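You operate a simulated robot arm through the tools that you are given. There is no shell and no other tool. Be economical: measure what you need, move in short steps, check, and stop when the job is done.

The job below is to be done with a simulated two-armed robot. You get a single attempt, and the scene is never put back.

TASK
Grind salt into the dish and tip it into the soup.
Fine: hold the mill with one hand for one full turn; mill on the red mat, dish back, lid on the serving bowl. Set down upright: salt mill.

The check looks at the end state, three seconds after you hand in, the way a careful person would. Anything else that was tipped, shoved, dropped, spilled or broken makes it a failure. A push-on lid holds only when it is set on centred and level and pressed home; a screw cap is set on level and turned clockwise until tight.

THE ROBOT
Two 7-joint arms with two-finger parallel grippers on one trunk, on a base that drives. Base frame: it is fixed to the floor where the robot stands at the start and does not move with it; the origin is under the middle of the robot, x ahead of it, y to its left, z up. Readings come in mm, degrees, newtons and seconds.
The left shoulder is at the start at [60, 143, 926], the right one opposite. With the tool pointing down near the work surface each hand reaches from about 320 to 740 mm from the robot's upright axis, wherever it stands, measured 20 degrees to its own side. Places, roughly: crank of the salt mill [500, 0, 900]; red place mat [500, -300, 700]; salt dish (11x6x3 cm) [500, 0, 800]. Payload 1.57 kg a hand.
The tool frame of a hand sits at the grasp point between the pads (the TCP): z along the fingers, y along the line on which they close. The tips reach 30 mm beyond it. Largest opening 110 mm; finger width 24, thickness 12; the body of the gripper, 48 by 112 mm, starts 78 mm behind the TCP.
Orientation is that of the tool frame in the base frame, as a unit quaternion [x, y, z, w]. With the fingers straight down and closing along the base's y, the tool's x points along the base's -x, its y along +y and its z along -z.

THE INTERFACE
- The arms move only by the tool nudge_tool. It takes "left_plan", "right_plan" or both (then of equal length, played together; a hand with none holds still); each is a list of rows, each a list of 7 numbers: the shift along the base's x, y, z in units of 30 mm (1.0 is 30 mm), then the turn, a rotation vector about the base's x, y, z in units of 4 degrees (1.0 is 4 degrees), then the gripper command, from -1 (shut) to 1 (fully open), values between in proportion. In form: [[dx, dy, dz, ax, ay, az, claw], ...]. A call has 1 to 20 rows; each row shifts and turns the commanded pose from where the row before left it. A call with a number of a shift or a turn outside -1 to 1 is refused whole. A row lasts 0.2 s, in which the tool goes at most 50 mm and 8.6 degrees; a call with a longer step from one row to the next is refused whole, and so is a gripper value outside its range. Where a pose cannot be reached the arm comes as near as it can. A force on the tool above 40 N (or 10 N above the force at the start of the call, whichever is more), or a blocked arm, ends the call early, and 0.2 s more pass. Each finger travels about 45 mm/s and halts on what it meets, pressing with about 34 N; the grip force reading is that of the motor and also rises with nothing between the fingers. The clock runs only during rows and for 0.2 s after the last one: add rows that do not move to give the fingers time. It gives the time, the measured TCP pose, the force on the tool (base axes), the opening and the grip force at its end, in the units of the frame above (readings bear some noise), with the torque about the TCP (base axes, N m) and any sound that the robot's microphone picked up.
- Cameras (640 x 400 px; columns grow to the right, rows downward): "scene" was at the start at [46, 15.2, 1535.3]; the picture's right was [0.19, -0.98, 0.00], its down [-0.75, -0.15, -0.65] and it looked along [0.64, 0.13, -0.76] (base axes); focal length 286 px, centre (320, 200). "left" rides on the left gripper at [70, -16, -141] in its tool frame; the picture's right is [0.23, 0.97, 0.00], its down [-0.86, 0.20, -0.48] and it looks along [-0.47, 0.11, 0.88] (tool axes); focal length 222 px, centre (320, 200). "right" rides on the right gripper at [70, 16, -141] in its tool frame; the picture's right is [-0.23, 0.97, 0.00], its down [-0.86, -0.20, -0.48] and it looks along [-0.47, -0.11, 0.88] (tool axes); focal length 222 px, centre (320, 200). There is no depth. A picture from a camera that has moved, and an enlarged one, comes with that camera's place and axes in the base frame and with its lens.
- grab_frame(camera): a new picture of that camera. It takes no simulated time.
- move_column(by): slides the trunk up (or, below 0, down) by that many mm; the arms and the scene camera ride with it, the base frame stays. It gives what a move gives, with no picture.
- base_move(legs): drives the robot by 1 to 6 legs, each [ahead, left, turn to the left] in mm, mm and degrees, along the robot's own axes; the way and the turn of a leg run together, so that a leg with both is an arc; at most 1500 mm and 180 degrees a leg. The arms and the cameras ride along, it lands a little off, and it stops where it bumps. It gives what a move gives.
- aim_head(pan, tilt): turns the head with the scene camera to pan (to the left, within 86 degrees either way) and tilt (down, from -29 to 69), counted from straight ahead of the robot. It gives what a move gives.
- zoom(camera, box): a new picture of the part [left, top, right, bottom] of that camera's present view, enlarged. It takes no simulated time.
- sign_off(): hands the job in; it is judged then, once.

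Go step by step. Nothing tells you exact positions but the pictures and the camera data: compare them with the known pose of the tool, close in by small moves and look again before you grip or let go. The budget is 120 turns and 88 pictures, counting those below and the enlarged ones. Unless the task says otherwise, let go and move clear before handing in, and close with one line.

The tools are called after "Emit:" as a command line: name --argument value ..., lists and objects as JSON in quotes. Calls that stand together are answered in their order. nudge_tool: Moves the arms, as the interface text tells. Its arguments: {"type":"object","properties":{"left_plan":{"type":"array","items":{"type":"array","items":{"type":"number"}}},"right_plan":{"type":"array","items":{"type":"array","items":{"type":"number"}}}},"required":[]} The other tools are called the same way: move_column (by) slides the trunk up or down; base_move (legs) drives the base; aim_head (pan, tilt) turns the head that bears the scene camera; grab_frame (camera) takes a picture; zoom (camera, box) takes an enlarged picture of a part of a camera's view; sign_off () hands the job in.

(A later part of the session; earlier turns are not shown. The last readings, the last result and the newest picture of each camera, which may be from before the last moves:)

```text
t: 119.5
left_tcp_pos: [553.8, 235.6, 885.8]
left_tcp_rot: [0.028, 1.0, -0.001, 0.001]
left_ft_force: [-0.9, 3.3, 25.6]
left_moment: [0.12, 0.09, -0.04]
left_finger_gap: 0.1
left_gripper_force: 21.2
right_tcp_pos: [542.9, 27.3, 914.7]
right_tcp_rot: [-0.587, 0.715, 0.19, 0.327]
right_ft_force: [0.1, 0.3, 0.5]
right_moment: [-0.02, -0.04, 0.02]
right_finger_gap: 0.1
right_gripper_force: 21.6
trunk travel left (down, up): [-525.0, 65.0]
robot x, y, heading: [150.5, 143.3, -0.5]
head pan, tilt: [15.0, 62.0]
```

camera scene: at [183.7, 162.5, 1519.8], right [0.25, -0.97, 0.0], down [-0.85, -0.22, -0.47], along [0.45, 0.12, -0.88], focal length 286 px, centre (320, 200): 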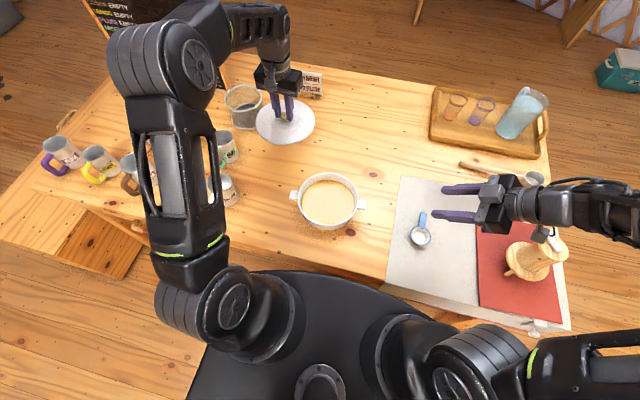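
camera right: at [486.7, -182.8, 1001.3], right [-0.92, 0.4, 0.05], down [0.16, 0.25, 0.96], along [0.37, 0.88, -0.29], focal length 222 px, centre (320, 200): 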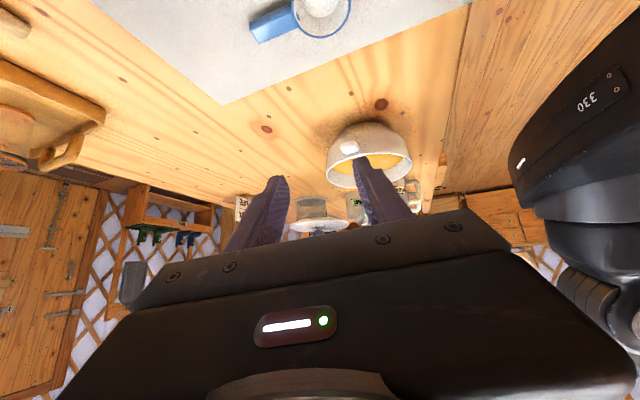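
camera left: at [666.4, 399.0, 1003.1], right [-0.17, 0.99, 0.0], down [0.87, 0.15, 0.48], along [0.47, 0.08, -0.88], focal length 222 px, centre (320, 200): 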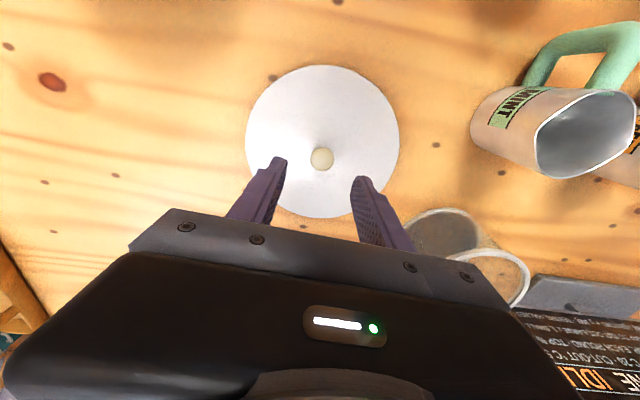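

Emit:
nudge_tool --left_plan '[[0, 0, -0.03, 0, 0, 0, -1], [0, 0, 0, 0, 0, 0, -1]]'

Emit:
nudge_tool --left_plan '[[0, 0, -0.02, 0, 0, 0, -1], [0, 0, 0, 0, 0, 0, -1]]'

Emit:
nudge_tool --left_plan '[[0, 0, -0.02, 0, 0, 0, -1], [0, 0, 0, 0, 0, 0, -1]]'

```text
t: 120.2
left_tcp_pos: [554.1, 236.3, 886.1]
left_tcp_rot: [0.028, 1.0, -0.002, 0.001]
left_ft_force: [-4.5, 2.7, 18.0]
left_moment: [0.11, 0.33, 0.01]
left_finger_gap: 0.0
left_gripper_force: 20.8
right_tcp_pos: [542.8, 27.5, 914.8]
right_tcp_rot: [-0.587, 0.715, 0.191, 0.328]
right_ft_force: [-0.2, -0.3, -0.3]
right_moment: [0.02, 0.0, 0.01]
right_finger_gap: 0.0
right_gripper_force: 21.7
trunk travel left (down, up): [-525.0, 65.0]
robot x, y, heading: [147.8, 145.1, -0.3]
head pan, tilt: [15.0, 62.0]
stopped in row 2 (left hand): the force on the tool passed its limit (the readings are from after the stop); the commanded pose is now the measured one
```

```text
t: 120.8
left_tcp_pos: [554.3, 235.3, 884.1]
left_tcp_rot: [0.028, 1.0, -0.001, 0.003]
left_ft_force: [-5.0, 5.3, 30.5]
left_moment: [0.22, 0.47, -0.06]
left_finger_gap: 0.0
left_gripper_force: 21.6
right_tcp_pos: [541.0, 27.5, 915.5]
right_tcp_rot: [-0.586, 0.715, 0.191, 0.328]
right_ft_force: [-0.6, -0.3, -1.0]
right_moment: [0.03, -0.02, -0.02]
right_finger_gap: 0.1
right_gripper_force: 21.5
trunk travel left (down, up): [-525.0, 65.0]
robot x, y, heading: [146.6, 148.5, -0.4]
head pan, tilt: [15.0, 62.0]
```

```text
t: 121.4
left_tcp_pos: [553.1, 235.2, 887.3]
left_tcp_rot: [0.028, 1.0, -0.003, 0.003]
left_ft_force: [-8.3, 3.4, 22.4]
left_moment: [0.16, 0.47, -0.04]
left_finger_gap: 0.0
left_gripper_force: 21.5
right_tcp_pos: [542.9, 28.5, 916.2]
right_tcp_rot: [-0.587, 0.715, 0.191, 0.328]
right_ft_force: [0.3, 0.0, 0.2]
right_moment: [0.02, 0.0, -0.02]
right_finger_gap: 0.1
right_gripper_force: 20.6
trunk travel left (down, up): [-525.0, 65.0]
robot x, y, heading: [153.6, 148.0, -0.5]
head pan, tilt: [15.0, 62.0]
stopped in row 2 (left hand): the force on the tool passed its limit (the readings are from after the stop); the commanded pose is now the measured one
```

Emit:
zoom --camera "right" --box '[340, 100, 430, 180]'

```text
5.00 times, centred on (385, 140) of right
camera zoom: at [484.7, -111.1, 965.2], right [-0.92, 0.39, 0.05], down [0.16, 0.25, 0.96], along [0.36, 0.88, -0.29], focal length 1111 px, centre (-5, 500)
```

zoom: 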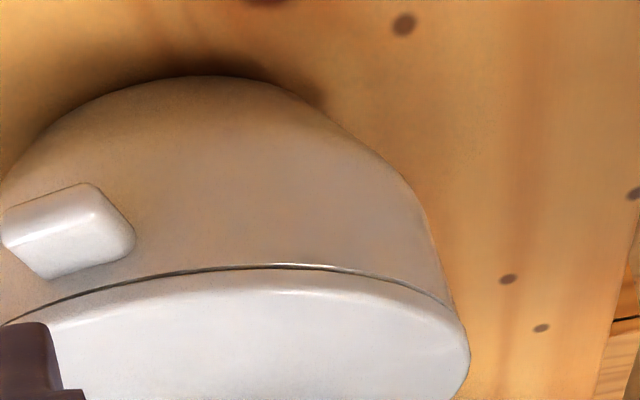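

The seam is even, and the rim edge is just where it was without the lid, so the disc sits flush on the rim. The press at 40 N is solid with no travel. I retract both hands and inspect.

Emit:
nudge_tool --left_plan '[[0, 0, 0.3, 0, 0, 0, -1], [0, 0, 0.8, 0, 0, 0, -1], [0, 0, 1, 0, 0, 0, -1], [0, 0, 1, 0, 0, 0, -1], [0, 0.3, 1, 0, 0, 0, -1], [0, 0.5, 0.5, 0, 0, 0, -1], [0.3, 0.5, 0, 0, 0, 0, -1], [0.5, 0.5, 0, 0, 0, 0, -1], [0.5, 0.5, 0, 0, 0, 0, -1], [0, 0, 0, 0, 0, 0, -1]]' --right_plan '[[0, -0.5, 0.3, 0, 0, 0, -1], [0, -0.8, 0.5, 0, 0, 0, -1], [0, -0.8, 0.8, 0, 0, 0, -1], [0, 0, 1, 0, 0, 0, -1], [0, 0, 1, 0, 0, 0, -1], [0, 0, 0, 0, 0, 0, -1], [0, 0, 0, 0, 0, 0, -1], [0, 0, 0, 0, 0, 0, -1], [0, 0, 0, 0, 0, 0, -1], [0, 0, 0, 0, 0, 0, -1]]'

Emit:
zoom --camera "scene" --box '[280, 155, 380, 235]'

Emit:
grab_frame --camera "scene"

```text
t: 123.6
left_tcp_pos: [595.4, 304.6, 1020.3]
left_tcp_rot: [0.028, 1.0, -0.002, 0.003]
left_ft_force: [-0.5, 0.3, -0.4]
left_moment: [0.0, -0.01, -0.01]
left_finger_gap: 0.1
left_gripper_force: 20.8
right_tcp_pos: [545.0, -35.0, 1021.8]
right_tcp_rot: [-0.586, 0.716, 0.191, 0.328]
right_ft_force: [-0.7, 0.4, -0.2]
right_moment: [-0.05, -0.01, 0.03]
right_finger_gap: 0.1
right_gripper_force: 20.9
trunk travel left (down, up): [-525.0, 65.0]
robot x, y, heading: [151.5, 150.4, -0.3]
head pan, tilt: [15.0, 62.0]
```

```text
5.00 times, centred on (330, 195) of scene
camera zoom: at [183.2, 162.8, 1519.8], right [0.25, -0.97, 0.0], down [-0.85, -0.22, -0.47], along [0.45, 0.12, -0.88], focal length 1429 px, centre (270, 225)
```

zoom: 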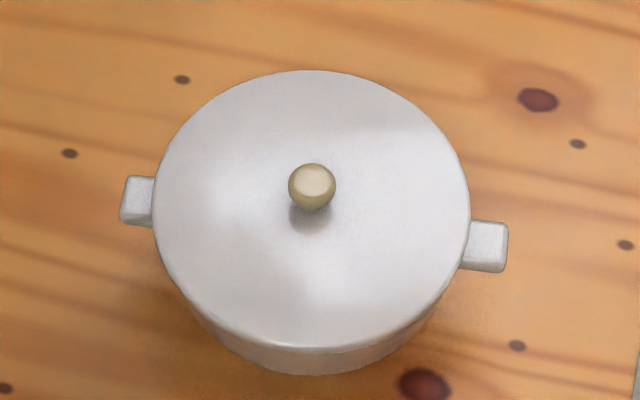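

```text
3 pictures are left
camera scene: at [183.2, 162.8, 1519.8], right [0.25, -0.97, 0.0], down [-0.85, -0.22, -0.47], along [0.45, 0.12, -0.88], focal length 286 px, centre (320, 200)
```

scene: 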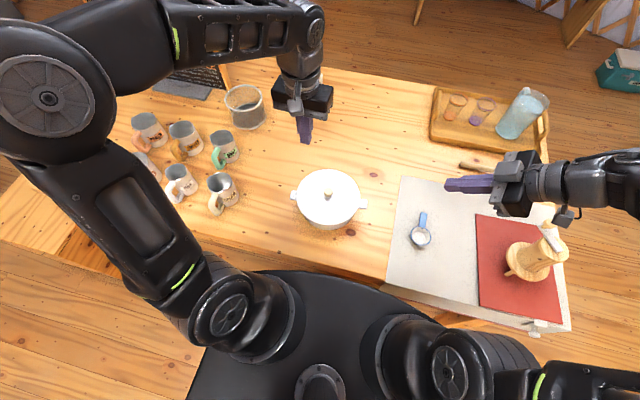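

The scene view suggests the lid sits ~2–3 mm too far in +x (matching the earlier -x lateral force). I go back, regrip the knob, lift a little, and correct.

Emit:
nudge_tool --left_plan '[[-0.5, -0.5, 0, 0, 0.085, 0, 0], [-0.5, -0.6, 0, 0, 0, 0, 0], [-0.3, -0.6, 0, 0, 0, 0, 0], [0, -0.6, 0, 0, 0, 0, 0], [0, 0, -1, 0, 0, 0, 0], [0, 0, -1, 0, 0, 0, 0], [0, 0, -1, 0, 0, 0, 0], [0, 0, -1, 0, 0, 0, 0], [0, 0, -0.7, 0, 0, 0, 0], [0, 0, -0.35, 0, 0, 0, 0], [0, 0, 0, 0, 0, 0, 0], [0, 0, 0, 0, 0, 0, -0.4], [0, 0, 0, 0, 0, 0, -1], [0, 0, 0, 0, 0, 0, -1], [0, 0, 0, 0, 0, 0, -1]]'

```text
t: 126.8
left_tcp_pos: [555.9, 234.4, 872.1]
left_tcp_rot: [0.027, 1.0, -0.002, -0.001]
left_ft_force: [-0.1, 0.3, 0.5]
left_moment: [-0.03, -0.03, -0.01]
left_finger_gap: 24.9
left_gripper_force: 32.7
right_tcp_pos: [545.3, -34.2, 1021.9]
right_tcp_rot: [-0.586, 0.715, 0.192, 0.328]
right_ft_force: [0.4, 0.0, 0.7]
right_moment: [-0.01, -0.02, 0.0]
right_finger_gap: 0.0
right_gripper_force: 21.8
trunk travel left (down, up): [-525.0, 65.0]
robot x, y, heading: [151.5, 147.3, 0.1]
head pan, tilt: [15.0, 62.0]
```

Gripped. I probe the lateral play: small -x moves while the lid rests in place.

Emit:
nudge_tool --left_plan '[[-0.04, 0, 0, 0, 0, 0, -1], [0, 0, 0, 0, 0, 0, -1]]'

Emit:
nudge_tool --left_plan '[[-0.04, 0, 0, 0, 0, 0, -1], [0, 0, 0, 0, 0, 0, -1]]'

Emit:
nudge_tool --left_plan '[[-0.04, 0, 0, 0, 0, 0, -1], [0, 0, 0, 0, 0, 0, -1]]'

```text
t: 127.4
left_tcp_pos: [553.7, 234.9, 871.9]
left_tcp_rot: [0.028, 1.0, -0.002, 0.0]
left_ft_force: [3.9, 0.1, 11.8]
left_moment: [0.01, 0.76, -0.05]
left_finger_gap: 25.0
left_gripper_force: 33.8
right_tcp_pos: [545.6, -34.9, 1022.0]
right_tcp_rot: [-0.586, 0.716, 0.191, 0.328]
right_ft_force: [0.4, -0.6, 0.1]
right_moment: [0.0, 0.01, -0.03]
right_finger_gap: 0.0
right_gripper_force: 21.4
trunk travel left (down, up): [-525.0, 65.0]
robot x, y, heading: [149.8, 147.8, 0.0]
head pan, tilt: [15.0, 62.0]
```

```text
t: 128.0
left_tcp_pos: [553.5, 234.5, 872.1]
left_tcp_rot: [0.028, 1.0, -0.003, 0.0]
left_ft_force: [6.6, -0.2, 17.8]
left_moment: [-0.04, -0.04, 0.0]
left_finger_gap: 24.8
left_gripper_force: 34.1
right_tcp_pos: [545.5, -34.5, 1021.7]
right_tcp_rot: [-0.585, 0.716, 0.19, 0.328]
right_ft_force: [0.6, 0.2, 0.4]
right_moment: [0.0, 0.01, 0.01]
right_finger_gap: 0.0
right_gripper_force: 21.2
trunk travel left (down, up): [-525.0, 65.0]
robot x, y, heading: [147.5, 148.7, -0.2]
head pan, tilt: [15.0, 62.0]
```

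```text
t: 128.6
left_tcp_pos: [553.2, 233.5, 872.3]
left_tcp_rot: [0.028, 1.0, -0.001, 0.0]
left_ft_force: [7.2, -2.4, 21.5]
left_moment: [-0.1, -0.33, 0.01]
left_finger_gap: 24.7
left_gripper_force: 34.2
right_tcp_pos: [545.0, -34.1, 1020.7]
right_tcp_rot: [-0.587, 0.715, 0.192, 0.327]
right_ft_force: [-0.2, 0.1, 0.0]
right_moment: [0.0, -0.01, -0.02]
right_finger_gap: 0.1
right_gripper_force: 21.0
trunk travel left (down, up): [-525.0, 65.0]
robot x, y, heading: [153.5, 144.1, -0.2]
head pan, tilt: [15.0, 62.0]
```

Moving -x wedges it upward. I probe back in +x to find the free middle.

Emit:
nudge_tool --left_plan '[[0.08, 0, 0, 0, 0, 0, -1], [0, 0, 0, 0, 0, 0, -1]]'

Emit:
nudge_tool --left_plan '[[0.04, 0, 0, 0, 0, 0, -1], [0, 0, 0, 0, 0, 0, -1]]'

Emit:
nudge_tool --left_plan '[[0.04, 0, 0, 0, 0, 0, -1], [0, 0, 0, 0, 0, 0, -1]]'

Emit:
nudge_tool --left_plan '[[0.04, 0, 0, 0, 0, 0, -1], [0, 0, 0, 0, 0, 0, -1]]'

```text
t: 129.2
left_tcp_pos: [553.3, 234.7, 871.5]
left_tcp_rot: [0.028, 1.0, -0.002, -0.001]
left_ft_force: [-5.1, -3.8, 27.2]
left_moment: [-0.12, 0.15, -0.06]
left_finger_gap: 25.2
left_gripper_force: 34.3
right_tcp_pos: [544.2, -34.4, 1022.1]
right_tcp_rot: [-0.586, 0.716, 0.19, 0.328]
right_ft_force: [-0.5, -0.2, 0.4]
right_moment: [0.01, 0.03, 0.04]
right_finger_gap: 0.0
right_gripper_force: 20.5
trunk travel left (down, up): [-525.0, 65.0]
robot x, y, heading: [151.9, 149.3, -0.3]
head pan, tilt: [15.0, 62.0]
```

```text
t: 129.8
left_tcp_pos: [554.2, 235.5, 870.8]
left_tcp_rot: [0.028, 1.0, -0.002, -0.001]
left_ft_force: [-7.0, -2.9, 20.8]
left_moment: [-0.03, 0.32, -0.01]
left_finger_gap: 24.9
left_gripper_force: 34.2
right_tcp_pos: [544.6, -34.2, 1021.9]
right_tcp_rot: [-0.587, 0.715, 0.191, 0.328]
right_ft_force: [-0.2, -0.3, 0.4]
right_moment: [0.01, 0.0, -0.02]
right_finger_gap: 0.1
right_gripper_force: 21.6
trunk travel left (down, up): [-525.0, 65.0]
robot x, y, heading: [150.9, 142.0, -0.3]
head pan, tilt: [15.0, 62.0]
```

```text
t: 130.4
left_tcp_pos: [556.3, 236.4, 870.8]
left_tcp_rot: [0.027, 1.0, -0.002, 0.0]
left_ft_force: [-8.3, -0.5, 22.3]
left_moment: [0.0, 0.19, 0.01]
left_finger_gap: 24.5
left_gripper_force: 33.4
right_tcp_pos: [544.2, -34.9, 1022.1]
right_tcp_rot: [-0.587, 0.715, 0.192, 0.328]
right_ft_force: [0.3, 0.5, 0.0]
right_moment: [0.01, -0.01, -0.02]
right_finger_gap: 0.1
right_gripper_force: 21.1
trunk travel left (down, up): [-525.0, 65.0]
robot x, y, heading: [149.6, 146.8, -0.3]
head pan, tilt: [15.0, 62.0]
```

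```text
t: 131.0
left_tcp_pos: [556.6, 235.3, 871.6]
left_tcp_rot: [0.028, 1.0, -0.002, -0.002]
left_ft_force: [-10.2, 1.8, 17.1]
left_moment: [0.09, -0.14, -0.04]
left_finger_gap: 25.0
left_gripper_force: 34.3
right_tcp_pos: [543.8, -34.4, 1022.3]
right_tcp_rot: [-0.587, 0.716, 0.191, 0.328]
right_ft_force: [-0.1, 0.3, -0.1]
right_moment: [-0.02, 0.0, 0.03]
right_finger_gap: 0.0
right_gripper_force: 21.5
trunk travel left (down, up): [-525.0, 65.0]
robot x, y, heading: [149.1, 145.9, -0.1]
head pan, tilt: [15.0, 62.0]
```

That was mostly friction, with no hard wall found. I lift 12 mm clear, shift back, and take one careful look at the relative position.

Emit:
nudge_tool --left_plan '[[0, 0, 0.1, 0, 0, 0, -1], [0, 0, 0.15, 0, 0, 0, -1], [0, 0, 0.15, 0, 0, 0, -1], [-0.08, 0, 0.1, 0, 0, 0, -1], [0, 0, 0, 0, 0, 0, -1], [0, 0, 0, 0, 0, 0, -1]]'

Emit:
zoom --camera "scene" --box '[280, 155, 380, 235]'

```text
t: 132.4
left_tcp_pos: [556.8, 236.2, 885.2]
left_tcp_rot: [0.028, 1.0, -0.001, -0.001]
left_ft_force: [0.7, 0.1, -2.0]
left_moment: [-0.01, -0.03, -0.01]
left_finger_gap: 25.0
left_gripper_force: 34.2
right_tcp_pos: [545.9, -35.2, 1021.0]
right_tcp_rot: [-0.586, 0.716, 0.191, 0.327]
right_ft_force: [-0.3, -0.7, 0.9]
right_moment: [0.0, -0.01, -0.01]
right_finger_gap: 0.0
right_gripper_force: 21.2
trunk travel left (down, up): [-525.0, 65.0]
robot x, y, heading: [154.4, 146.3, -0.7]
head pan, tilt: [15.0, 62.0]
```

```text
5.00 times, centred on (330, 195) of scene
camera zoom: at [183.6, 162.9, 1519.8], right [0.25, -0.97, 0.0], down [-0.85, -0.22, -0.47], along [0.45, 0.12, -0.88], focal length 1429 px, centre (270, 225)
```

zoom: 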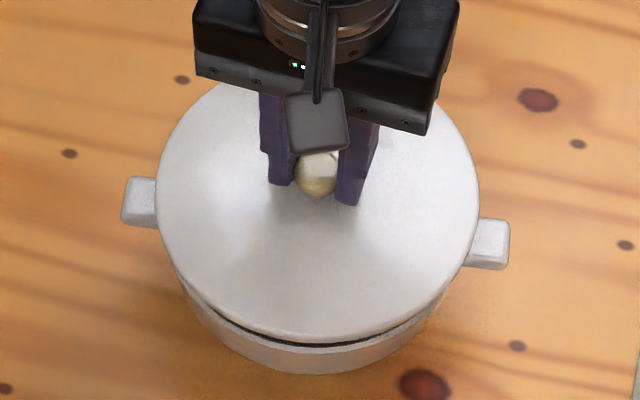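

The bowl has slid ~2 mm toward -y and the lid is about 1.2 mm short in +y and 1 mm long in +x. I correct and lower to light contact.

Emit:
nudge_tool --left_plan '[[-0.035, 0.04, 0, 0, 0, 0, -1], [0, 0, -0.15, 0, 0, 0, -1], [0, 0, -0.15, 0, 0, 0, -1], [0, 0, -0.08, 0, 0, 0, -1], [0, 0, 0, 0, 0, 0, -1]]'

Emit:
nudge_tool --left_plan '[[0, 0, -0.03, 0, 0, 0, -1], [0, 0, 0, 0, 0, 0, -1]]'

Emit:
nudge_tool --left_plan '[[0, 0, -0.03, 0, 0, 0, -1], [0, 0, 0, 0, 0, 0, -1]]'

Emit:
nudge_tool --left_plan '[[0, 0, -0.03, 0, 0, 0, -1], [0, 0, 0, 0, 0, 0, -1]]'

```text
t: 133.6
left_tcp_pos: [554.6, 235.4, 874.2]
left_tcp_rot: [0.028, 1.0, -0.002, -0.001]
left_ft_force: [0.9, 0.4, -3.5]
left_moment: [0.0, -0.05, 0.02]
left_finger_gap: 24.9
left_gripper_force: 33.8
right_tcp_pos: [545.9, -34.6, 1021.7]
right_tcp_rot: [-0.587, 0.715, 0.192, 0.328]
right_ft_force: [0.1, 0.3, -0.4]
right_moment: [-0.02, -0.02, -0.01]
right_finger_gap: 0.0
right_gripper_force: 21.2
trunk travel left (down, up): [-525.0, 65.0]
robot x, y, heading: [150.0, 147.7, -0.1]
head pan, tilt: [15.0, 62.0]
```

```text
t: 134.2
left_tcp_pos: [554.6, 236.1, 873.6]
left_tcp_rot: [0.027, 1.0, -0.002, -0.001]
left_ft_force: [-0.5, -0.2, -2.1]
left_moment: [0.0, 0.01, -0.02]
left_finger_gap: 24.8
left_gripper_force: 33.9
right_tcp_pos: [546.0, -34.2, 1021.7]
right_tcp_rot: [-0.586, 0.715, 0.192, 0.328]
right_ft_force: [0.0, 0.7, -0.4]
right_moment: [0.03, -0.01, 0.04]
right_finger_gap: 0.0
right_gripper_force: 21.4
trunk travel left (down, up): [-525.0, 65.0]
robot x, y, heading: [154.0, 146.8, -0.2]
head pan, tilt: [15.0, 62.0]
```

```text
t: 134.8
left_tcp_pos: [554.7, 237.2, 872.2]
left_tcp_rot: [0.028, 1.0, -0.002, -0.001]
left_ft_force: [0.2, 0.0, -3.5]
left_moment: [0.0, 0.01, -0.01]
left_finger_gap: 25.1
left_gripper_force: 33.5
right_tcp_pos: [545.8, -35.1, 1022.6]
right_tcp_rot: [-0.586, 0.715, 0.191, 0.328]
right_ft_force: [0.3, 0.2, 0.1]
right_moment: [0.0, -0.01, 0.01]
right_finger_gap: 0.0
right_gripper_force: 20.8
trunk travel left (down, up): [-525.0, 65.0]
robot x, y, heading: [151.1, 145.8, 0.0]
head pan, tilt: [15.0, 62.0]
```

```text
t: 135.4
left_tcp_pos: [555.4, 236.2, 871.5]
left_tcp_rot: [0.028, 1.0, -0.002, -0.001]
left_ft_force: [-0.1, -0.3, -2.8]
left_moment: [-0.04, 0.03, 0.0]
left_finger_gap: 24.9
left_gripper_force: 34.5
right_tcp_pos: [545.3, -34.8, 1021.4]
right_tcp_rot: [-0.586, 0.716, 0.191, 0.328]
right_ft_force: [0.0, -0.4, -0.6]
right_moment: [-0.03, 0.0, 0.01]
right_finger_gap: 0.1
right_gripper_force: 20.8
trunk travel left (down, up): [-525.0, 65.0]
robot x, y, heading: [147.6, 147.0, -0.3]
head pan, tilt: [15.0, 62.0]
```

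Still hanging freely, slightly lower than where it touched before, which is a good sign. I continue down.

Emit:
nudge_tool --left_plan '[[0, 0, -0.03, 0, 0, 0, -1], [0, 0, 0, 0, 0, 0, -1]]'

Emit:
nudge_tool --left_plan '[[0, 0, -0.03, 0, 0, 0, -1], [0, 0, 0, 0, 0, 0, -1]]'

Emit:
nudge_tool --left_plan '[[0, 0, -0.03, 0, 0, 0, -1], [0, 0, 0, 0, 0, 0, -1]]'

```text
t: 136.0
left_tcp_pos: [556.1, 235.6, 871.1]
left_tcp_rot: [0.028, 1.0, -0.001, 0.0]
left_ft_force: [0.0, 0.2, 1.2]
left_moment: [-0.01, -0.03, -0.06]
left_finger_gap: 24.7
left_gripper_force: 34.4
right_tcp_pos: [545.6, -34.7, 1021.5]
right_tcp_rot: [-0.586, 0.716, 0.191, 0.328]
right_ft_force: [1.0, 0.1, 0.4]
right_moment: [0.02, 0.01, 0.01]
right_finger_gap: 0.1
right_gripper_force: 21.6
trunk travel left (down, up): [-525.0, 65.0]
robot x, y, heading: [150.8, 146.3, -0.2]
head pan, tilt: [15.0, 62.0]
```

```text
t: 136.6
left_tcp_pos: [554.2, 236.1, 871.7]
left_tcp_rot: [0.028, 1.0, -0.002, 0.0]
left_ft_force: [2.4, 3.4, 15.2]
left_moment: [0.08, 0.6, -0.01]
left_finger_gap: 24.8
left_gripper_force: 33.6
right_tcp_pos: [544.9, -35.1, 1021.6]
right_tcp_rot: [-0.587, 0.715, 0.191, 0.327]
right_ft_force: [-0.3, -0.1, 1.1]
right_moment: [0.03, -0.01, -0.03]
right_finger_gap: 0.1
right_gripper_force: 21.2
trunk travel left (down, up): [-525.0, 65.0]
robot x, y, heading: [152.3, 146.1, -0.2]
head pan, tilt: [15.0, 62.0]
```

```text
t: 137.2
left_tcp_pos: [554.8, 236.8, 870.9]
left_tcp_rot: [0.028, 1.0, -0.003, 0.002]
left_ft_force: [6.6, 4.3, 28.5]
left_moment: [0.09, 0.04, -0.04]
left_finger_gap: 24.9
left_gripper_force: 33.8
right_tcp_pos: [544.1, -35.8, 1023.7]
right_tcp_rot: [-0.587, 0.715, 0.192, 0.328]
right_ft_force: [-0.6, -0.6, -0.5]
right_moment: [-0.01, 0.01, -0.01]
right_finger_gap: 0.1
right_gripper_force: 20.8
trunk travel left (down, up): [-525.0, 65.0]
robot x, y, heading: [150.1, 145.8, -0.2]
head pan, tilt: [15.0, 62.0]
```

The lateral force now points +x, +y. I back off slightly, shift (+0.5, +0.6), and press again.

Emit:
nudge_tool --left_plan '[[0, 0, 0.08, 0, 0, 0, -1], [0.017, 0.02, 0, 0, 0, 0, -1], [0, 0, -0.04, 0, 0, 0, -1], [0, 0, -0.04, 0, 0, 0, -1], [0, 0, 0, 0, 0, 0, -1]]'

Emit:
nudge_tool --left_plan '[[0, 0, -0.03, 0, 0, 0, -1], [0, 0, 0, 0, 0, 0, -1]]'

Emit:
nudge_tool --left_plan '[[0, 0, -0.03, 0, 0, 0, -1], [0, 0, 0, 0, 0, 0, -1]]'

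```text
t: 138.4
left_tcp_pos: [554.1, 235.5, 872.0]
left_tcp_rot: [0.027, 1.0, -0.002, 0.0]
left_ft_force: [-8.0, -0.5, 28.0]
left_moment: [0.0, 0.4, -0.04]
left_finger_gap: 25.1
left_gripper_force: 34.3
right_tcp_pos: [544.0, -34.4, 1022.2]
right_tcp_rot: [-0.588, 0.715, 0.191, 0.327]
right_ft_force: [0.6, -0.7, -0.2]
right_moment: [0.02, 0.0, -0.02]
right_finger_gap: 0.0
right_gripper_force: 20.7
trunk travel left (down, up): [-525.0, 65.0]
robot x, y, heading: [149.8, 146.9, -0.1]
head pan, tilt: [15.0, 62.0]
```

```text
t: 139.0
left_tcp_pos: [553.7, 236.7, 869.8]
left_tcp_rot: [0.028, 1.0, -0.002, 0.001]
left_ft_force: [-9.0, -3.1, 28.4]
left_moment: [-0.09, 0.12, -0.05]
left_finger_gap: 25.0
left_gripper_force: 34.4
right_tcp_pos: [543.3, -35.6, 1021.8]
right_tcp_rot: [-0.587, 0.715, 0.191, 0.327]
right_ft_force: [0.3, 0.6, -0.3]
right_moment: [-0.02, -0.02, 0.01]
right_finger_gap: 0.0
right_gripper_force: 21.2
trunk travel left (down, up): [-525.0, 65.0]
robot x, y, heading: [150.2, 149.6, -0.3]
head pan, tilt: [15.0, 62.0]
```

```text
t: 139.6
left_tcp_pos: [554.8, 236.9, 870.0]
left_tcp_rot: [0.028, 1.0, -0.003, 0.0]
left_ft_force: [-8.8, -3.0, 28.2]
left_moment: [-0.05, 0.1, -0.04]
left_finger_gap: 24.9
left_gripper_force: 34.7
right_tcp_pos: [543.1, -36.2, 1023.3]
right_tcp_rot: [-0.587, 0.715, 0.191, 0.327]
right_ft_force: [-0.7, 0.3, -1.1]
right_moment: [-0.01, -0.02, -0.03]
right_finger_gap: 0.0
right_gripper_force: 21.0
trunk travel left (down, up): [-525.0, 65.0]
robot x, y, heading: [153.9, 146.4, -0.6]
head pan, tilt: [15.0, 62.0]
```

The sharp lateral flip indicates the lid is located in the bowl's mouth. I release so it can self-centre, then press from the top once more.

Emit:
nudge_tool --left_plan '[[0.01, 0, 0.09, 0, 0, 0, -1], [0, 0, 0, 0, 0, 0, -0.4], [0, 0, 0, 0, 0, 0, 0], [0, 0, 0, 0, 0, 0, 0], [0, 0, 0.6, 0, 0, 0, 0], [0, 0, 0.7, 0, 0, 0, 0], [0, 0, 0, 0, 0, 0, -1], [0, 0, 0, 0, 0, 0, -1], [0, 0, 0, 0, 0, 0, -1], [0, 0, 0, 0, 0, 0, -1], [0, 0, -0.4, 0, 0, 0, -1], [0, 0, -0.3, 0, 0, 0, -1], [0, 0, 0, 0, 0, 0, -1]]'

Emit:
nudge_tool --left_plan '[[0, 0, -0.05, 0, 0, 0, -1], [0, 0, -0.05, 0, 0, 0, -1], [0, 0, -0.05, 0, 0, 0, -1], [0, 0, -0.05, 0, 0, 0, -1], [0, 0, -0.05, 0, 0, 0, -1], [0, 0, -0.05, 0, 0, 0, -1], [0, 0, -0.05, 0, 0, 0, -1], [0, 0, -0.05, 0, 0, 0, -1], [0, 0, -0.05, 0, 0, 0, -1]]'

```text
t: 142.4
left_tcp_pos: [555.3, 236.8, 886.6]
left_tcp_rot: [0.029, 1.0, -0.001, -0.001]
left_ft_force: [0.4, 0.2, -0.1]
left_moment: [-0.01, 0.02, -0.02]
left_finger_gap: 0.0
left_gripper_force: 21.4
right_tcp_pos: [544.7, -35.0, 1022.4]
right_tcp_rot: [-0.587, 0.716, 0.191, 0.328]
right_ft_force: [-0.4, 0.3, 0.4]
right_moment: [-0.01, 0.0, 0.03]
right_finger_gap: 0.4
right_gripper_force: 21.0
trunk travel left (down, up): [-525.0, 65.0]
robot x, y, heading: [151.1, 144.9, -0.1]
head pan, tilt: [15.0, 62.0]
```

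```text
t: 143.4
left_tcp_pos: [556.8, 236.4, 884.9]
left_tcp_rot: [0.028, 1.0, -0.002, 0.001]
left_ft_force: [-6.4, 2.8, 24.2]
left_moment: [0.13, 0.46, -0.02]
left_finger_gap: 0.0
left_gripper_force: 21.4
right_tcp_pos: [543.6, -34.6, 1023.2]
right_tcp_rot: [-0.587, 0.715, 0.191, 0.328]
right_ft_force: [-0.2, -0.3, 0.2]
right_moment: [-0.02, -0.02, 0.0]
right_finger_gap: 0.0
right_gripper_force: 21.7
trunk travel left (down, up): [-525.0, 65.0]
robot x, y, heading: [152.7, 144.7, -0.1]
head pan, tilt: [15.0, 62.0]
stopped in row 4 (left hand): the force on the tool passed its limit (the readings are from after the stop); the commanded pose is now the measured one
```

The force pattern fits a snug plug lid: it is engaged and needs a firmer, purely vertical push. I null the lateral force and ratchet the push higher.

Emit:
nudge_tool --left_plan '[[-0.03, -0.01, 0, 0, 0.05, 0, -1], [0, 0, -0.012, 0, 0, 0, -1], [0, 0, 0, 0, 0, 0, -1]]'

Emit:
nudge_tool --left_plan '[[0, 0, -0.015, 0, 0, 0, -1], [0, 0, 0, 0, 0, 0, -1]]'

```text
t: 144.2
left_tcp_pos: [558.0, 234.8, 885.4]
left_tcp_rot: [0.028, 1.0, -0.003, 0.003]
left_ft_force: [-4.6, 3.0, 18.6]
left_moment: [0.1, 0.33, -0.03]
left_finger_gap: 0.0
left_gripper_force: 21.7
right_tcp_pos: [544.3, -35.4, 1022.2]
right_tcp_rot: [-0.587, 0.715, 0.191, 0.328]
right_ft_force: [-0.7, 0.6, 0.5]
right_moment: [-0.01, 0.02, -0.02]
right_finger_gap: 0.0
right_gripper_force: 22.0
trunk travel left (down, up): [-525.0, 65.0]
robot x, y, heading: [150.1, 147.3, -0.2]
head pan, tilt: [15.0, 62.0]
stopped in row 3 (left hand): the force on the tool passed its limit (the readings are from after the stop); the commanded pose is now the measured one
```

```text
t: 144.8
left_tcp_pos: [557.1, 236.3, 885.5]
left_tcp_rot: [0.028, 1.0, -0.003, 0.002]
left_ft_force: [-3.5, 5.7, 30.6]
left_moment: [0.24, 0.39, -0.24]
left_finger_gap: 0.2
left_gripper_force: 20.7
right_tcp_pos: [543.6, -34.2, 1022.5]
right_tcp_rot: [-0.587, 0.715, 0.191, 0.328]
right_ft_force: [0.3, 0.0, -0.7]
right_moment: [-0.01, 0.03, 0.01]
right_finger_gap: 0.2
right_gripper_force: 21.5
trunk travel left (down, up): [-525.0, 65.0]
robot x, y, heading: [151.8, 147.2, -0.3]
head pan, tilt: [15.0, 62.0]
```

Emit:
nudge_tool --left_plan '[[-0.01, -0.01, -0.01, 0, 0, 0, -1]]'

Emit:
nudge_tool --left_plan '[[-0.01, -0.01, -0.01, 0, 0, 0, -1]]'

Emit:
nudge_tool --left_plan '[[0, 0, -0.015, 0, 0, 0, -1]]'

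Emit:
nudge_tool --left_plan '[[0, 0, -0.015, 0, 0, 0, -1]]'

```text
t: 145.2
left_tcp_pos: [556.9, 236.5, 884.4]
left_tcp_rot: [0.028, 1.0, -0.003, 0.004]
left_ft_force: [-2.1, 6.3, 38.3]
left_moment: [0.24, 0.42, -0.14]
left_finger_gap: 0.0
left_gripper_force: 21.5
right_tcp_pos: [543.6, -34.3, 1022.9]
right_tcp_rot: [-0.588, 0.714, 0.191, 0.328]
right_ft_force: [0.2, -0.5, -0.7]
right_moment: [-0.01, 0.02, 0.0]
right_finger_gap: 0.2
right_gripper_force: 21.1
trunk travel left (down, up): [-525.0, 65.0]
robot x, y, heading: [148.1, 143.9, -0.2]
head pan, tilt: [15.0, 62.0]
```

```text
t: 145.8
left_tcp_pos: [558.3, 236.6, 886.2]
left_tcp_rot: [0.028, 1.0, -0.003, 0.004]
left_ft_force: [-6.3, 3.4, 22.0]
left_moment: [0.12, 0.41, -0.07]
left_finger_gap: 0.1
left_gripper_force: 21.5
right_tcp_pos: [544.2, -34.5, 1022.0]
right_tcp_rot: [-0.587, 0.715, 0.191, 0.328]
right_ft_force: [-1.0, 0.5, 0.5]
right_moment: [-0.01, -0.01, 0.01]
right_finger_gap: 0.3
right_gripper_force: 21.6
trunk travel left (down, up): [-525.0, 65.0]
robot x, y, heading: [149.4, 145.1, -0.2]
head pan, tilt: [15.0, 62.0]
stopped in row 1 (left hand): the force on the tool passed its limit (the readings are from after the stop); the commanded pose is now the measured one
```

```text
t: 146.2
left_tcp_pos: [557.7, 234.9, 885.4]
left_tcp_rot: [0.027, 1.0, -0.003, 0.005]
left_ft_force: [-5.5, 3.5, 31.6]
left_moment: [0.19, 0.5, -0.17]
left_finger_gap: 0.0
left_gripper_force: 21.3
right_tcp_pos: [544.4, -34.4, 1023.5]
right_tcp_rot: [-0.588, 0.715, 0.191, 0.328]
right_ft_force: [-0.4, 0.2, 0.2]
right_moment: [-0.01, 0.0, 0.0]
right_finger_gap: 0.0
right_gripper_force: 21.0
trunk travel left (down, up): [-525.0, 65.0]
robot x, y, heading: [150.5, 145.6, 0.1]
head pan, tilt: [15.0, 62.0]
```

```text
t: 146.7
left_tcp_pos: [557.6, 235.8, 886.3]
left_tcp_rot: [0.027, 1.0, -0.002, 0.003]
left_ft_force: [-8.0, 3.3, 23.1]
left_moment: [0.18, 0.46, -0.03]
left_finger_gap: 0.0
left_gripper_force: 21.1
right_tcp_pos: [543.1, -34.8, 1022.9]
right_tcp_rot: [-0.588, 0.714, 0.191, 0.328]
right_ft_force: [-0.2, -0.5, -0.4]
right_moment: [0.0, -0.02, 0.05]
right_finger_gap: 0.1
right_gripper_force: 21.0
trunk travel left (down, up): [-525.0, 65.0]
robot x, y, heading: [152.2, 145.8, -0.1]
head pan, tilt: [15.0, 62.0]
stopped in row 1 (left hand): the force on the tool passed its limit (the readings are from after the stop); the commanded pose is now the measured one
```

Firm at over 40 N with no travel. To test whether the lid is actually held, I regrip the knob and try a tiny lift while reading the force.

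Emit:
nudge_tool --left_plan '[[-0.05, 0, 0.3, 0, 0.09, 0, -1], [0, 0, 0.3, 0, 0, 0, 0], [0, 0, 0, 0, 0, 0, 0], [0, 0, 0, 0, 0, 0, 0], [0, 0, -0.5, 0, 0, 0, 0], [0, 0, -0.55, 0, 0, 0, 0], [0, 0, 0, 0, 0, 0, 0], [0, 0, 0, 0, 0, 0, -0.4], [0, 0, 0, 0, 0, 0, -1], [0, 0, 0, 0, 0, 0, -1], [0, 0, 0, 0, 0, 0, -1]]'

Emit:
nudge_tool --left_plan '[[0, 0, 0.02, 0, 0, 0, -1], [0, 0, 0, 0, 0, 0, -1]]'

Emit:
nudge_tool --left_plan '[[0, 0, 0.02, 0, 0, 0, -1], [0, 0, 0, 0, 0, 0, -1]]'

Emit:
nudge_tool --left_plan '[[0, 0, 0.02, 0, 0, 0, -1], [0, 0, 0, 0, 0, 0, -1]]'

```text
t: 149.1
left_tcp_pos: [557.1, 236.7, 869.6]
left_tcp_rot: [0.028, 1.0, -0.003, 0.001]
left_ft_force: [0.1, -0.1, 0.0]
left_moment: [0.01, -0.01, -0.01]
left_finger_gap: 25.4
left_gripper_force: 33.0
right_tcp_pos: [545.4, -34.3, 1022.2]
right_tcp_rot: [-0.587, 0.715, 0.192, 0.328]
right_ft_force: [0.5, 0.0, 0.5]
right_moment: [0.02, 0.03, 0.0]
right_finger_gap: 0.2
right_gripper_force: 21.6
trunk travel left (down, up): [-525.0, 65.0]
robot x, y, heading: [151.5, 146.7, -0.3]
head pan, tilt: [15.0, 62.0]
```

```text
t: 149.7
left_tcp_pos: [555.9, 236.0, 871.8]
left_tcp_rot: [0.028, 1.0, -0.003, 0.0]
left_ft_force: [-0.1, 0.6, -0.1]
left_moment: [0.0, -0.04, 0.0]
left_finger_gap: 24.8
left_gripper_force: 34.5
right_tcp_pos: [545.9, -33.9, 1021.5]
right_tcp_rot: [-0.587, 0.716, 0.191, 0.327]
right_ft_force: [-0.1, -0.7, -0.1]
right_moment: [-0.01, -0.02, -0.01]
right_finger_gap: 0.0
right_gripper_force: 21.4
trunk travel left (down, up): [-525.0, 65.0]
robot x, y, heading: [148.8, 148.1, -0.0]
head pan, tilt: [15.0, 62.0]
```

```text
t: 150.3
left_tcp_pos: [557.5, 235.3, 871.4]
left_tcp_rot: [0.028, 1.0, -0.002, 0.001]
left_ft_force: [-0.7, -0.2, -0.8]
left_moment: [-0.04, 0.01, 0.01]
left_finger_gap: 24.7
left_gripper_force: 34.6
right_tcp_pos: [545.9, -34.7, 1022.8]
right_tcp_rot: [-0.587, 0.715, 0.192, 0.328]
right_ft_force: [0.0, -0.1, -0.1]
right_moment: [0.01, -0.01, 0.0]
right_finger_gap: 0.1
right_gripper_force: 21.7
trunk travel left (down, up): [-525.0, 65.0]
robot x, y, heading: [151.2, 146.9, -0.3]
head pan, tilt: [15.0, 62.0]
```

```text
t: 150.9
left_tcp_pos: [556.5, 235.8, 872.6]
left_tcp_rot: [0.027, 1.0, -0.003, 0.0]
left_ft_force: [0.3, 0.3, -3.2]
left_moment: [0.02, -0.04, 0.02]
left_finger_gap: 24.8
left_gripper_force: 34.0
right_tcp_pos: [543.6, -34.7, 1021.0]
right_tcp_rot: [-0.586, 0.715, 0.191, 0.328]
right_ft_force: [-0.1, 0.8, 0.3]
right_moment: [0.03, -0.04, 0.02]
right_finger_gap: 0.0
right_gripper_force: 21.2
trunk travel left (down, up): [-525.0, 65.0]
robot x, y, heading: [149.5, 146.3, -0.2]
head pan, tilt: [15.0, 62.0]
```

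Emit:
nudge_tool --left_plan '[[0, 0, 0.02, 0, 0, 0, -1], [0, 0, 0, 0, 0, 0, -1]]'

Emit:
nudge_tool --left_plan '[[0, 0, 0.02, 0, 0, 0, -1], [0, 0, 0, 0, 0, 0, -1]]'

```text
t: 151.5
left_tcp_pos: [557.7, 237.2, 873.3]
left_tcp_rot: [0.028, 1.0, -0.003, 0.001]
left_ft_force: [0.6, -0.6, -3.1]
left_moment: [-0.01, -0.01, 0.01]
left_finger_gap: 24.9
left_gripper_force: 34.0
right_tcp_pos: [545.2, -34.6, 1021.3]
right_tcp_rot: [-0.586, 0.716, 0.191, 0.328]
right_ft_force: [-0.7, 0.0, 0.4]
right_moment: [0.01, 0.03, -0.02]
right_finger_gap: 0.0
right_gripper_force: 21.4
trunk travel left (down, up): [-525.0, 65.0]
robot x, y, heading: [146.0, 148.9, -0.4]
head pan, tilt: [15.0, 62.0]
```

```text
t: 152.1
left_tcp_pos: [556.8, 236.4, 874.5]
left_tcp_rot: [0.028, 1.0, -0.003, 0.001]
left_ft_force: [0.2, 0.3, -2.1]
left_moment: [0.04, -0.03, -0.02]
left_finger_gap: 24.7
left_gripper_force: 34.2
right_tcp_pos: [545.9, -32.6, 1022.9]
right_tcp_rot: [-0.587, 0.715, 0.192, 0.328]
right_ft_force: [-0.2, -0.6, 0.2]
right_moment: [0.01, -0.02, 0.01]
right_finger_gap: 0.2
right_gripper_force: 20.9
trunk travel left (down, up): [-525.0, 65.0]
robot x, y, heading: [156.0, 147.9, -0.0]
head pan, tilt: [15.0, 62.0]
```

The lid is not gripped by the rim. While it hangs ~1 mm up, I probe sideways: a plug inside the mouth would hit a wall, while a flat or perched lid wouldn't.

Emit:
nudge_tool --left_plan '[[0.05, 0, 0, 0, 0, 0, -1], [0.05, 0, 0, 0, 0, 0, -1], [0, 0, 0, 0, 0, 0, -1]]'

Emit:
nudge_tool --left_plan '[[-0.1, 0, 0, 0, 0, 0, -1], [-0.1, 0, 0, 0, 0, 0, -1], [0, 0, 0, 0, 0, 0, -1]]'

```text
t: 152.9
left_tcp_pos: [559.9, 234.4, 872.3]
left_tcp_rot: [0.028, 1.0, -0.002, 0.001]
left_ft_force: [-5.6, 0.3, -0.8]
left_moment: [0.03, 0.08, 0.0]
left_finger_gap: 24.6
left_gripper_force: 34.5
right_tcp_pos: [545.0, -34.3, 1022.1]
right_tcp_rot: [-0.586, 0.716, 0.191, 0.328]
right_ft_force: [-0.3, 0.5, 0.4]
right_moment: [0.02, -0.01, -0.02]
right_finger_gap: 0.0
right_gripper_force: 21.3
trunk travel left (down, up): [-525.0, 65.0]
robot x, y, heading: [152.7, 148.0, -0.5]
head pan, tilt: [15.0, 62.0]
```

```text
t: 153.7
left_tcp_pos: [555.0, 235.6, 874.2]
left_tcp_rot: [0.028, 1.0, -0.003, 0.001]
left_ft_force: [-0.5, -0.4, -2.6]
left_moment: [-0.01, 0.01, -0.01]
left_finger_gap: 24.9
left_gripper_force: 34.0
right_tcp_pos: [545.8, -34.5, 1021.8]
right_tcp_rot: [-0.587, 0.715, 0.192, 0.327]
right_ft_force: [-0.3, 0.0, 0.1]
right_moment: [0.03, 0.04, 0.01]
right_finger_gap: 0.0
right_gripper_force: 21.7
trunk travel left (down, up): [-525.0, 65.0]
robot x, y, heading: [148.7, 144.6, -0.3]
head pan, tilt: [15.0, 62.0]
```

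A wall is hit at +3 mm with no vertical load, so the lid does have a plug and it is inside the mouth. I find the opposite wall to centre it.

Emit:
nudge_tool --left_plan '[[-0.04, 0, 0, 0, 0, 0, -1], [0, 0, 0, 0, 0, 0, -1]]'

Emit:
nudge_tool --left_plan '[[-0.04, 0, 0, 0, 0, 0, -1], [0, 0, 0, 0, 0, 0, -1]]'

```text
t: 154.3
left_tcp_pos: [553.6, 234.6, 875.0]
left_tcp_rot: [0.027, 1.0, -0.003, 0.0]
left_ft_force: [0.3, 0.2, -1.9]
left_moment: [0.0, 0.0, 0.0]
left_finger_gap: 24.9
left_gripper_force: 33.4
right_tcp_pos: [545.9, -34.4, 1021.9]
right_tcp_rot: [-0.586, 0.715, 0.192, 0.328]
right_ft_force: [0.7, -0.4, -0.7]
right_moment: [-0.01, 0.02, 0.01]
right_finger_gap: 0.0
right_gripper_force: 21.3
trunk travel left (down, up): [-525.0, 65.0]
robot x, y, heading: [152.1, 149.3, -0.3]
head pan, tilt: [15.0, 62.0]
```

```text
t: 154.9
left_tcp_pos: [552.5, 234.9, 873.1]
left_tcp_rot: [0.029, 1.0, -0.003, 0.001]
left_ft_force: [0.0, 0.5, -2.9]
left_moment: [-0.03, 0.01, 0.02]
left_finger_gap: 25.1
left_gripper_force: 34.5
right_tcp_pos: [545.5, -33.8, 1022.3]
right_tcp_rot: [-0.587, 0.716, 0.191, 0.327]
right_ft_force: [0.0, -0.5, -0.5]
right_moment: [0.0, 0.01, 0.0]
right_finger_gap: 0.0
right_gripper_force: 21.4
trunk travel left (down, up): [-525.0, 65.0]
robot x, y, heading: [152.6, 148.2, -0.2]
head pan, tilt: [15.0, 62.0]
```

Emit:
nudge_tool --left_plan '[[-0.04, 0, 0, 0, 0, 0, -1], [0, 0, 0, 0, 0, 0, -1]]'

Emit:
nudge_tool --left_plan '[[-0.04, 0, 0, 0, 0, 0, -1], [0, 0, 0, 0, 0, 0, -1]]'

Emit:
nudge_tool --left_plan '[[-0.04, 0, 0, 0, 0, 0, -1], [0, 0, 0, 0, 0, 0, -1]]'

```text
t: 155.5
left_tcp_pos: [551.1, 234.3, 873.1]
left_tcp_rot: [0.028, 1.0, -0.002, 0.001]
left_ft_force: [-1.3, 0.2, -3.0]
left_moment: [0.0, 0.0, -0.03]
left_finger_gap: 24.9
left_gripper_force: 34.0
right_tcp_pos: [545.9, -33.8, 1021.5]
right_tcp_rot: [-0.587, 0.715, 0.192, 0.328]
right_ft_force: [0.3, 0.7, 0.0]
right_moment: [-0.01, 0.02, -0.01]
right_finger_gap: 0.0
right_gripper_force: 21.7
trunk travel left (down, up): [-525.0, 65.0]
robot x, y, heading: [151.9, 147.1, -0.2]
head pan, tilt: [15.0, 62.0]
```

```text
t: 156.1
left_tcp_pos: [550.7, 234.3, 872.9]
left_tcp_rot: [0.028, 1.0, -0.002, 0.001]
left_ft_force: [2.1, 0.2, -2.0]
left_moment: [0.03, -0.02, -0.01]
left_finger_gap: 25.1
left_gripper_force: 34.4
right_tcp_pos: [544.8, -33.3, 1022.3]
right_tcp_rot: [-0.587, 0.715, 0.192, 0.328]
right_ft_force: [0.6, -0.5, 0.4]
right_moment: [0.02, -0.01, -0.03]
right_finger_gap: 0.0
right_gripper_force: 21.2
trunk travel left (down, up): [-525.0, 65.0]
robot x, y, heading: [152.5, 144.5, -0.2]
head pan, tilt: [15.0, 62.0]
```

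```text
t: 156.7
left_tcp_pos: [550.1, 235.3, 873.9]
left_tcp_rot: [0.027, 1.0, -0.003, 0.001]
left_ft_force: [3.5, -0.8, -0.6]
left_moment: [0.0, -0.05, -0.05]
left_finger_gap: 24.9
left_gripper_force: 34.0
right_tcp_pos: [545.4, -34.2, 1021.0]
right_tcp_rot: [-0.587, 0.715, 0.191, 0.328]
right_ft_force: [-0.7, 0.9, 0.1]
right_moment: [-0.01, 0.0, 0.0]
right_finger_gap: 0.0
right_gripper_force: 21.4
trunk travel left (down, up): [-525.0, 65.0]
robot x, y, heading: [148.1, 146.2, -0.4]
head pan, tilt: [15.0, 62.0]
```

Walls are at about +2.4 and -7.5 mm, so the plug has ~±5 mm play and the true x centre is about 2.6 mm toward -x from before. I centre x, then probe y the same way.

Emit:
nudge_tool --left_plan '[[0.1, 0, 0, 0, 0, 0, -1], [0.11, 0, 0, 0, 0, 0, -1], [0, 0.1, 0, 0, 0, 0, -1], [0, 0, 0, 0, 0, 0, -1]]'

Emit:
nudge_tool --left_plan '[[0, 0.04, 0, 0, 0, 0, -1], [0, 0, 0, 0, 0, 0, -1]]'

Emit:
nudge_tool --left_plan '[[0, 0.04, 0, 0, 0, 0, -1], [0, 0, 0, 0, 0, 0, -1]]'

Emit:
nudge_tool --left_plan '[[0, 0.04, 0, 0, 0, 0, -1], [0, 0, 0, 0, 0, 0, -1]]'

```text
t: 157.7
left_tcp_pos: [553.6, 236.7, 873.6]
left_tcp_rot: [0.027, 1.0, -0.002, 0.0]
left_ft_force: [0.1, -0.3, -3.0]
left_moment: [0.0, -0.02, 0.02]
left_finger_gap: 24.9
left_gripper_force: 33.7
right_tcp_pos: [544.0, -34.4, 1021.1]
right_tcp_rot: [-0.587, 0.715, 0.192, 0.327]
right_ft_force: [-0.3, 0.3, 1.0]
right_moment: [0.01, -0.02, -0.02]
right_finger_gap: 0.0
right_gripper_force: 21.6
trunk travel left (down, up): [-525.0, 65.0]
robot x, y, heading: [149.8, 147.5, -0.2]
head pan, tilt: [15.0, 62.0]
```

```text
t: 158.3
left_tcp_pos: [555.9, 240.0, 873.6]
left_tcp_rot: [0.027, 1.0, -0.002, 0.001]
left_ft_force: [-0.1, -0.6, -3.4]
left_moment: [0.0, 0.04, 0.01]
left_finger_gap: 25.0
left_gripper_force: 33.9
right_tcp_pos: [544.5, -33.4, 1021.3]
right_tcp_rot: [-0.587, 0.715, 0.192, 0.327]
right_ft_force: [0.8, 0.2, 0.0]
right_moment: [-0.03, 0.02, 0.01]
right_finger_gap: 0.2
right_gripper_force: 21.6
trunk travel left (down, up): [-525.0, 65.0]
robot x, y, heading: [147.2, 146.1, 0.1]
head pan, tilt: [15.0, 62.0]
```

```text
t: 158.9
left_tcp_pos: [555.0, 239.8, 874.7]
left_tcp_rot: [0.028, 1.0, -0.003, 0.001]
left_ft_force: [-1.0, -4.6, -0.2]
left_moment: [-0.01, -0.05, -0.04]
left_finger_gap: 24.8
left_gripper_force: 33.5
right_tcp_pos: [545.1, -34.3, 1021.6]
right_tcp_rot: [-0.587, 0.715, 0.192, 0.327]
right_ft_force: [-0.4, -0.5, 0.1]
right_moment: [0.0, 0.04, -0.01]
right_finger_gap: 0.2
right_gripper_force: 21.2
trunk travel left (down, up): [-525.0, 65.0]
robot x, y, heading: [153.7, 143.8, -0.1]
head pan, tilt: [15.0, 62.0]
```

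```text
t: 159.5
left_tcp_pos: [555.6, 240.5, 874.1]
left_tcp_rot: [0.028, 1.0, -0.002, 0.002]
left_ft_force: [0.5, -4.5, -1.0]
left_moment: [-0.11, -0.03, -0.04]
left_finger_gap: 24.8
left_gripper_force: 34.2
right_tcp_pos: [545.1, -34.6, 1022.2]
right_tcp_rot: [-0.587, 0.715, 0.192, 0.328]
right_ft_force: [0.0, 0.1, 0.2]
right_moment: [0.01, 0.03, 0.04]
right_finger_gap: 0.0
right_gripper_force: 20.8
trunk travel left (down, up): [-525.0, 65.0]
robot x, y, heading: [149.2, 145.9, 0.0]
head pan, tilt: [15.0, 62.0]
```

The +y wall is found (the bowl slid ~1 mm). With ±4.8 mm play, the centre is 5.2 mm back, so I move there, lower, and check that the contact is free of side force.

Emit:
nudge_tool --left_plan '[[0, -0.09, 0, 0, 0, 0, -1], [0, -0.083, 0, 0, 0, 0, -1], [0, 0, -0.03, 0, 0, 0, -1], [0, 0, -0.03, 0, 0, 0, -1], [0, 0, 0, 0, 0, 0, -1]]'

Emit:
nudge_tool --left_plan '[[0, 0, -0.04, 0, 0, 0, -1], [0, 0, -0.02, 0, 0, 0, -1], [0, 0, 0, 0, 0, 0, -1]]'

```text
t: 160.7
left_tcp_pos: [556.5, 237.1, 872.8]
left_tcp_rot: [0.028, 1.0, -0.003, 0.0]
left_ft_force: [0.1, -0.6, -3.2]
left_moment: [-0.01, -0.02, 0.06]
left_finger_gap: 25.0
left_gripper_force: 33.7
right_tcp_pos: [545.2, -34.1, 1022.3]
right_tcp_rot: [-0.588, 0.715, 0.192, 0.327]
right_ft_force: [0.2, -0.5, 0.3]
right_moment: [0.02, -0.01, -0.02]
right_finger_gap: 0.0
right_gripper_force: 21.3
trunk travel left (down, up): [-525.0, 65.0]
robot x, y, heading: [151.8, 152.2, -0.2]
head pan, tilt: [15.0, 62.0]
```

```text
t: 161.5
left_tcp_pos: [556.5, 235.7, 871.0]
left_tcp_rot: [0.027, 1.0, -0.003, 0.001]
left_ft_force: [-1.2, 0.5, 3.3]
left_moment: [-0.04, 0.37, -0.02]
left_finger_gap: 24.7
left_gripper_force: 34.0
right_tcp_pos: [545.4, -34.3, 1021.7]
right_tcp_rot: [-0.587, 0.715, 0.191, 0.327]
right_ft_force: [0.1, -0.2, 0.4]
right_moment: [0.02, -0.01, -0.01]
right_finger_gap: 0.0
right_gripper_force: 21.2
trunk travel left (down, up): [-525.0, 65.0]
robot x, y, heading: [148.3, 148.0, -0.4]
head pan, tilt: [15.0, 62.0]
```

Contact is soft with no side force. I press to ~25 N with the grip, then release and retract.

Emit:
nudge_tool --left_plan '[[0, 0, -0.03, 0, 0, 0, -1], [0, 0, -0.03, 0, 0, 0, -1], [0, 0, 0, 0, 0, 0, -1]]'

Emit:
nudge_tool --left_plan '[[0, 0, 0.05, 0, 0, 0, -1], [0, 0, 0, 0, 0, 0, -0.4], [0, 0, 0, 0, 0, 0, 0], [0, 0, 0, 0, 0, 0, 0], [0, 0, 0.6, 0, 0, 0, 0], [0, 0, 0.7, 0, 0, 0, 0], [0, 0, 0, 0, 0, 0, -1], [0, 0, 0, 0, 0, 0, -1], [0, 0, 0, 0, 0, 0, -1], [0, 0, 0, 0, 0, 0, -1], [0, 0, -0.4, 0, 0, 0, -1], [0, 0, -0.3, 0, 0, 0, -1], [0, 0, 0, 0, 0, 0, -1]]'

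Emit:
nudge_tool --left_plan '[[0, 0, -0.05, 0, 0, 0, -1], [0, 0, -0.05, 0, 0, 0, -1], [0, 0, -0.05, 0, 0, 0, -1], [0, 0, -0.05, 0, 0, 0, -1], [0, 0, -0.05, 0, 0, 0, -1], [0, 0, -0.05, 0, 0, 0, -1], [0, 0, -0.05, 0, 0, 0, -1]]'

```text
t: 162.3
left_tcp_pos: [557.0, 236.2, 868.9]
left_tcp_rot: [0.027, 1.0, -0.002, 0.003]
left_ft_force: [2.2, 0.4, 29.7]
left_moment: [-0.02, 0.12, -0.07]
left_finger_gap: 25.1
left_gripper_force: 33.6
right_tcp_pos: [544.7, -34.1, 1022.9]
right_tcp_rot: [-0.587, 0.715, 0.191, 0.328]
right_ft_force: [0.1, -0.6, -0.3]
right_moment: [-0.01, -0.02, 0.02]
right_finger_gap: 0.0
right_gripper_force: 21.4
trunk travel left (down, up): [-525.0, 65.0]
robot x, y, heading: [150.6, 149.3, -0.1]
head pan, tilt: [15.0, 62.0]
```

```text
t: 165.1
left_tcp_pos: [554.9, 237.5, 887.9]
left_tcp_rot: [0.028, 1.0, -0.002, 0.0]
left_ft_force: [0.2, -0.2, -0.4]
left_moment: [-0.03, -0.06, 0.01]
left_finger_gap: 0.0
left_gripper_force: 21.5
right_tcp_pos: [545.3, -33.2, 1022.6]
right_tcp_rot: [-0.587, 0.715, 0.192, 0.327]
right_ft_force: [0.0, -0.7, 0.2]
right_moment: [0.01, -0.04, -0.01]
right_finger_gap: 0.0
right_gripper_force: 21.0
trunk travel left (down, up): [-525.0, 65.0]
robot x, y, heading: [150.1, 144.9, -0.3]
head pan, tilt: [15.0, 62.0]
```

```text
t: 166.1
left_tcp_pos: [556.2, 236.1, 886.9]
left_tcp_rot: [0.028, 1.0, -0.004, 0.004]
left_ft_force: [-6.5, 3.7, 23.4]
left_moment: [0.11, 0.51, 0.01]
left_finger_gap: 0.2
left_gripper_force: 21.2
right_tcp_pos: [543.6, -33.9, 1022.4]
right_tcp_rot: [-0.588, 0.714, 0.192, 0.327]
right_ft_force: [-0.2, 0.1, 0.3]
right_moment: [0.03, 0.0, -0.01]
right_finger_gap: 0.1
right_gripper_force: 21.4
trunk travel left (down, up): [-525.0, 65.0]
robot x, y, heading: [146.2, 147.2, -0.3]
head pan, tilt: [15.0, 62.0]
stopped in row 5 (left hand): the force on the tool passed its limit (the readings are from after the stop); the commanded pose is now the measured one
```

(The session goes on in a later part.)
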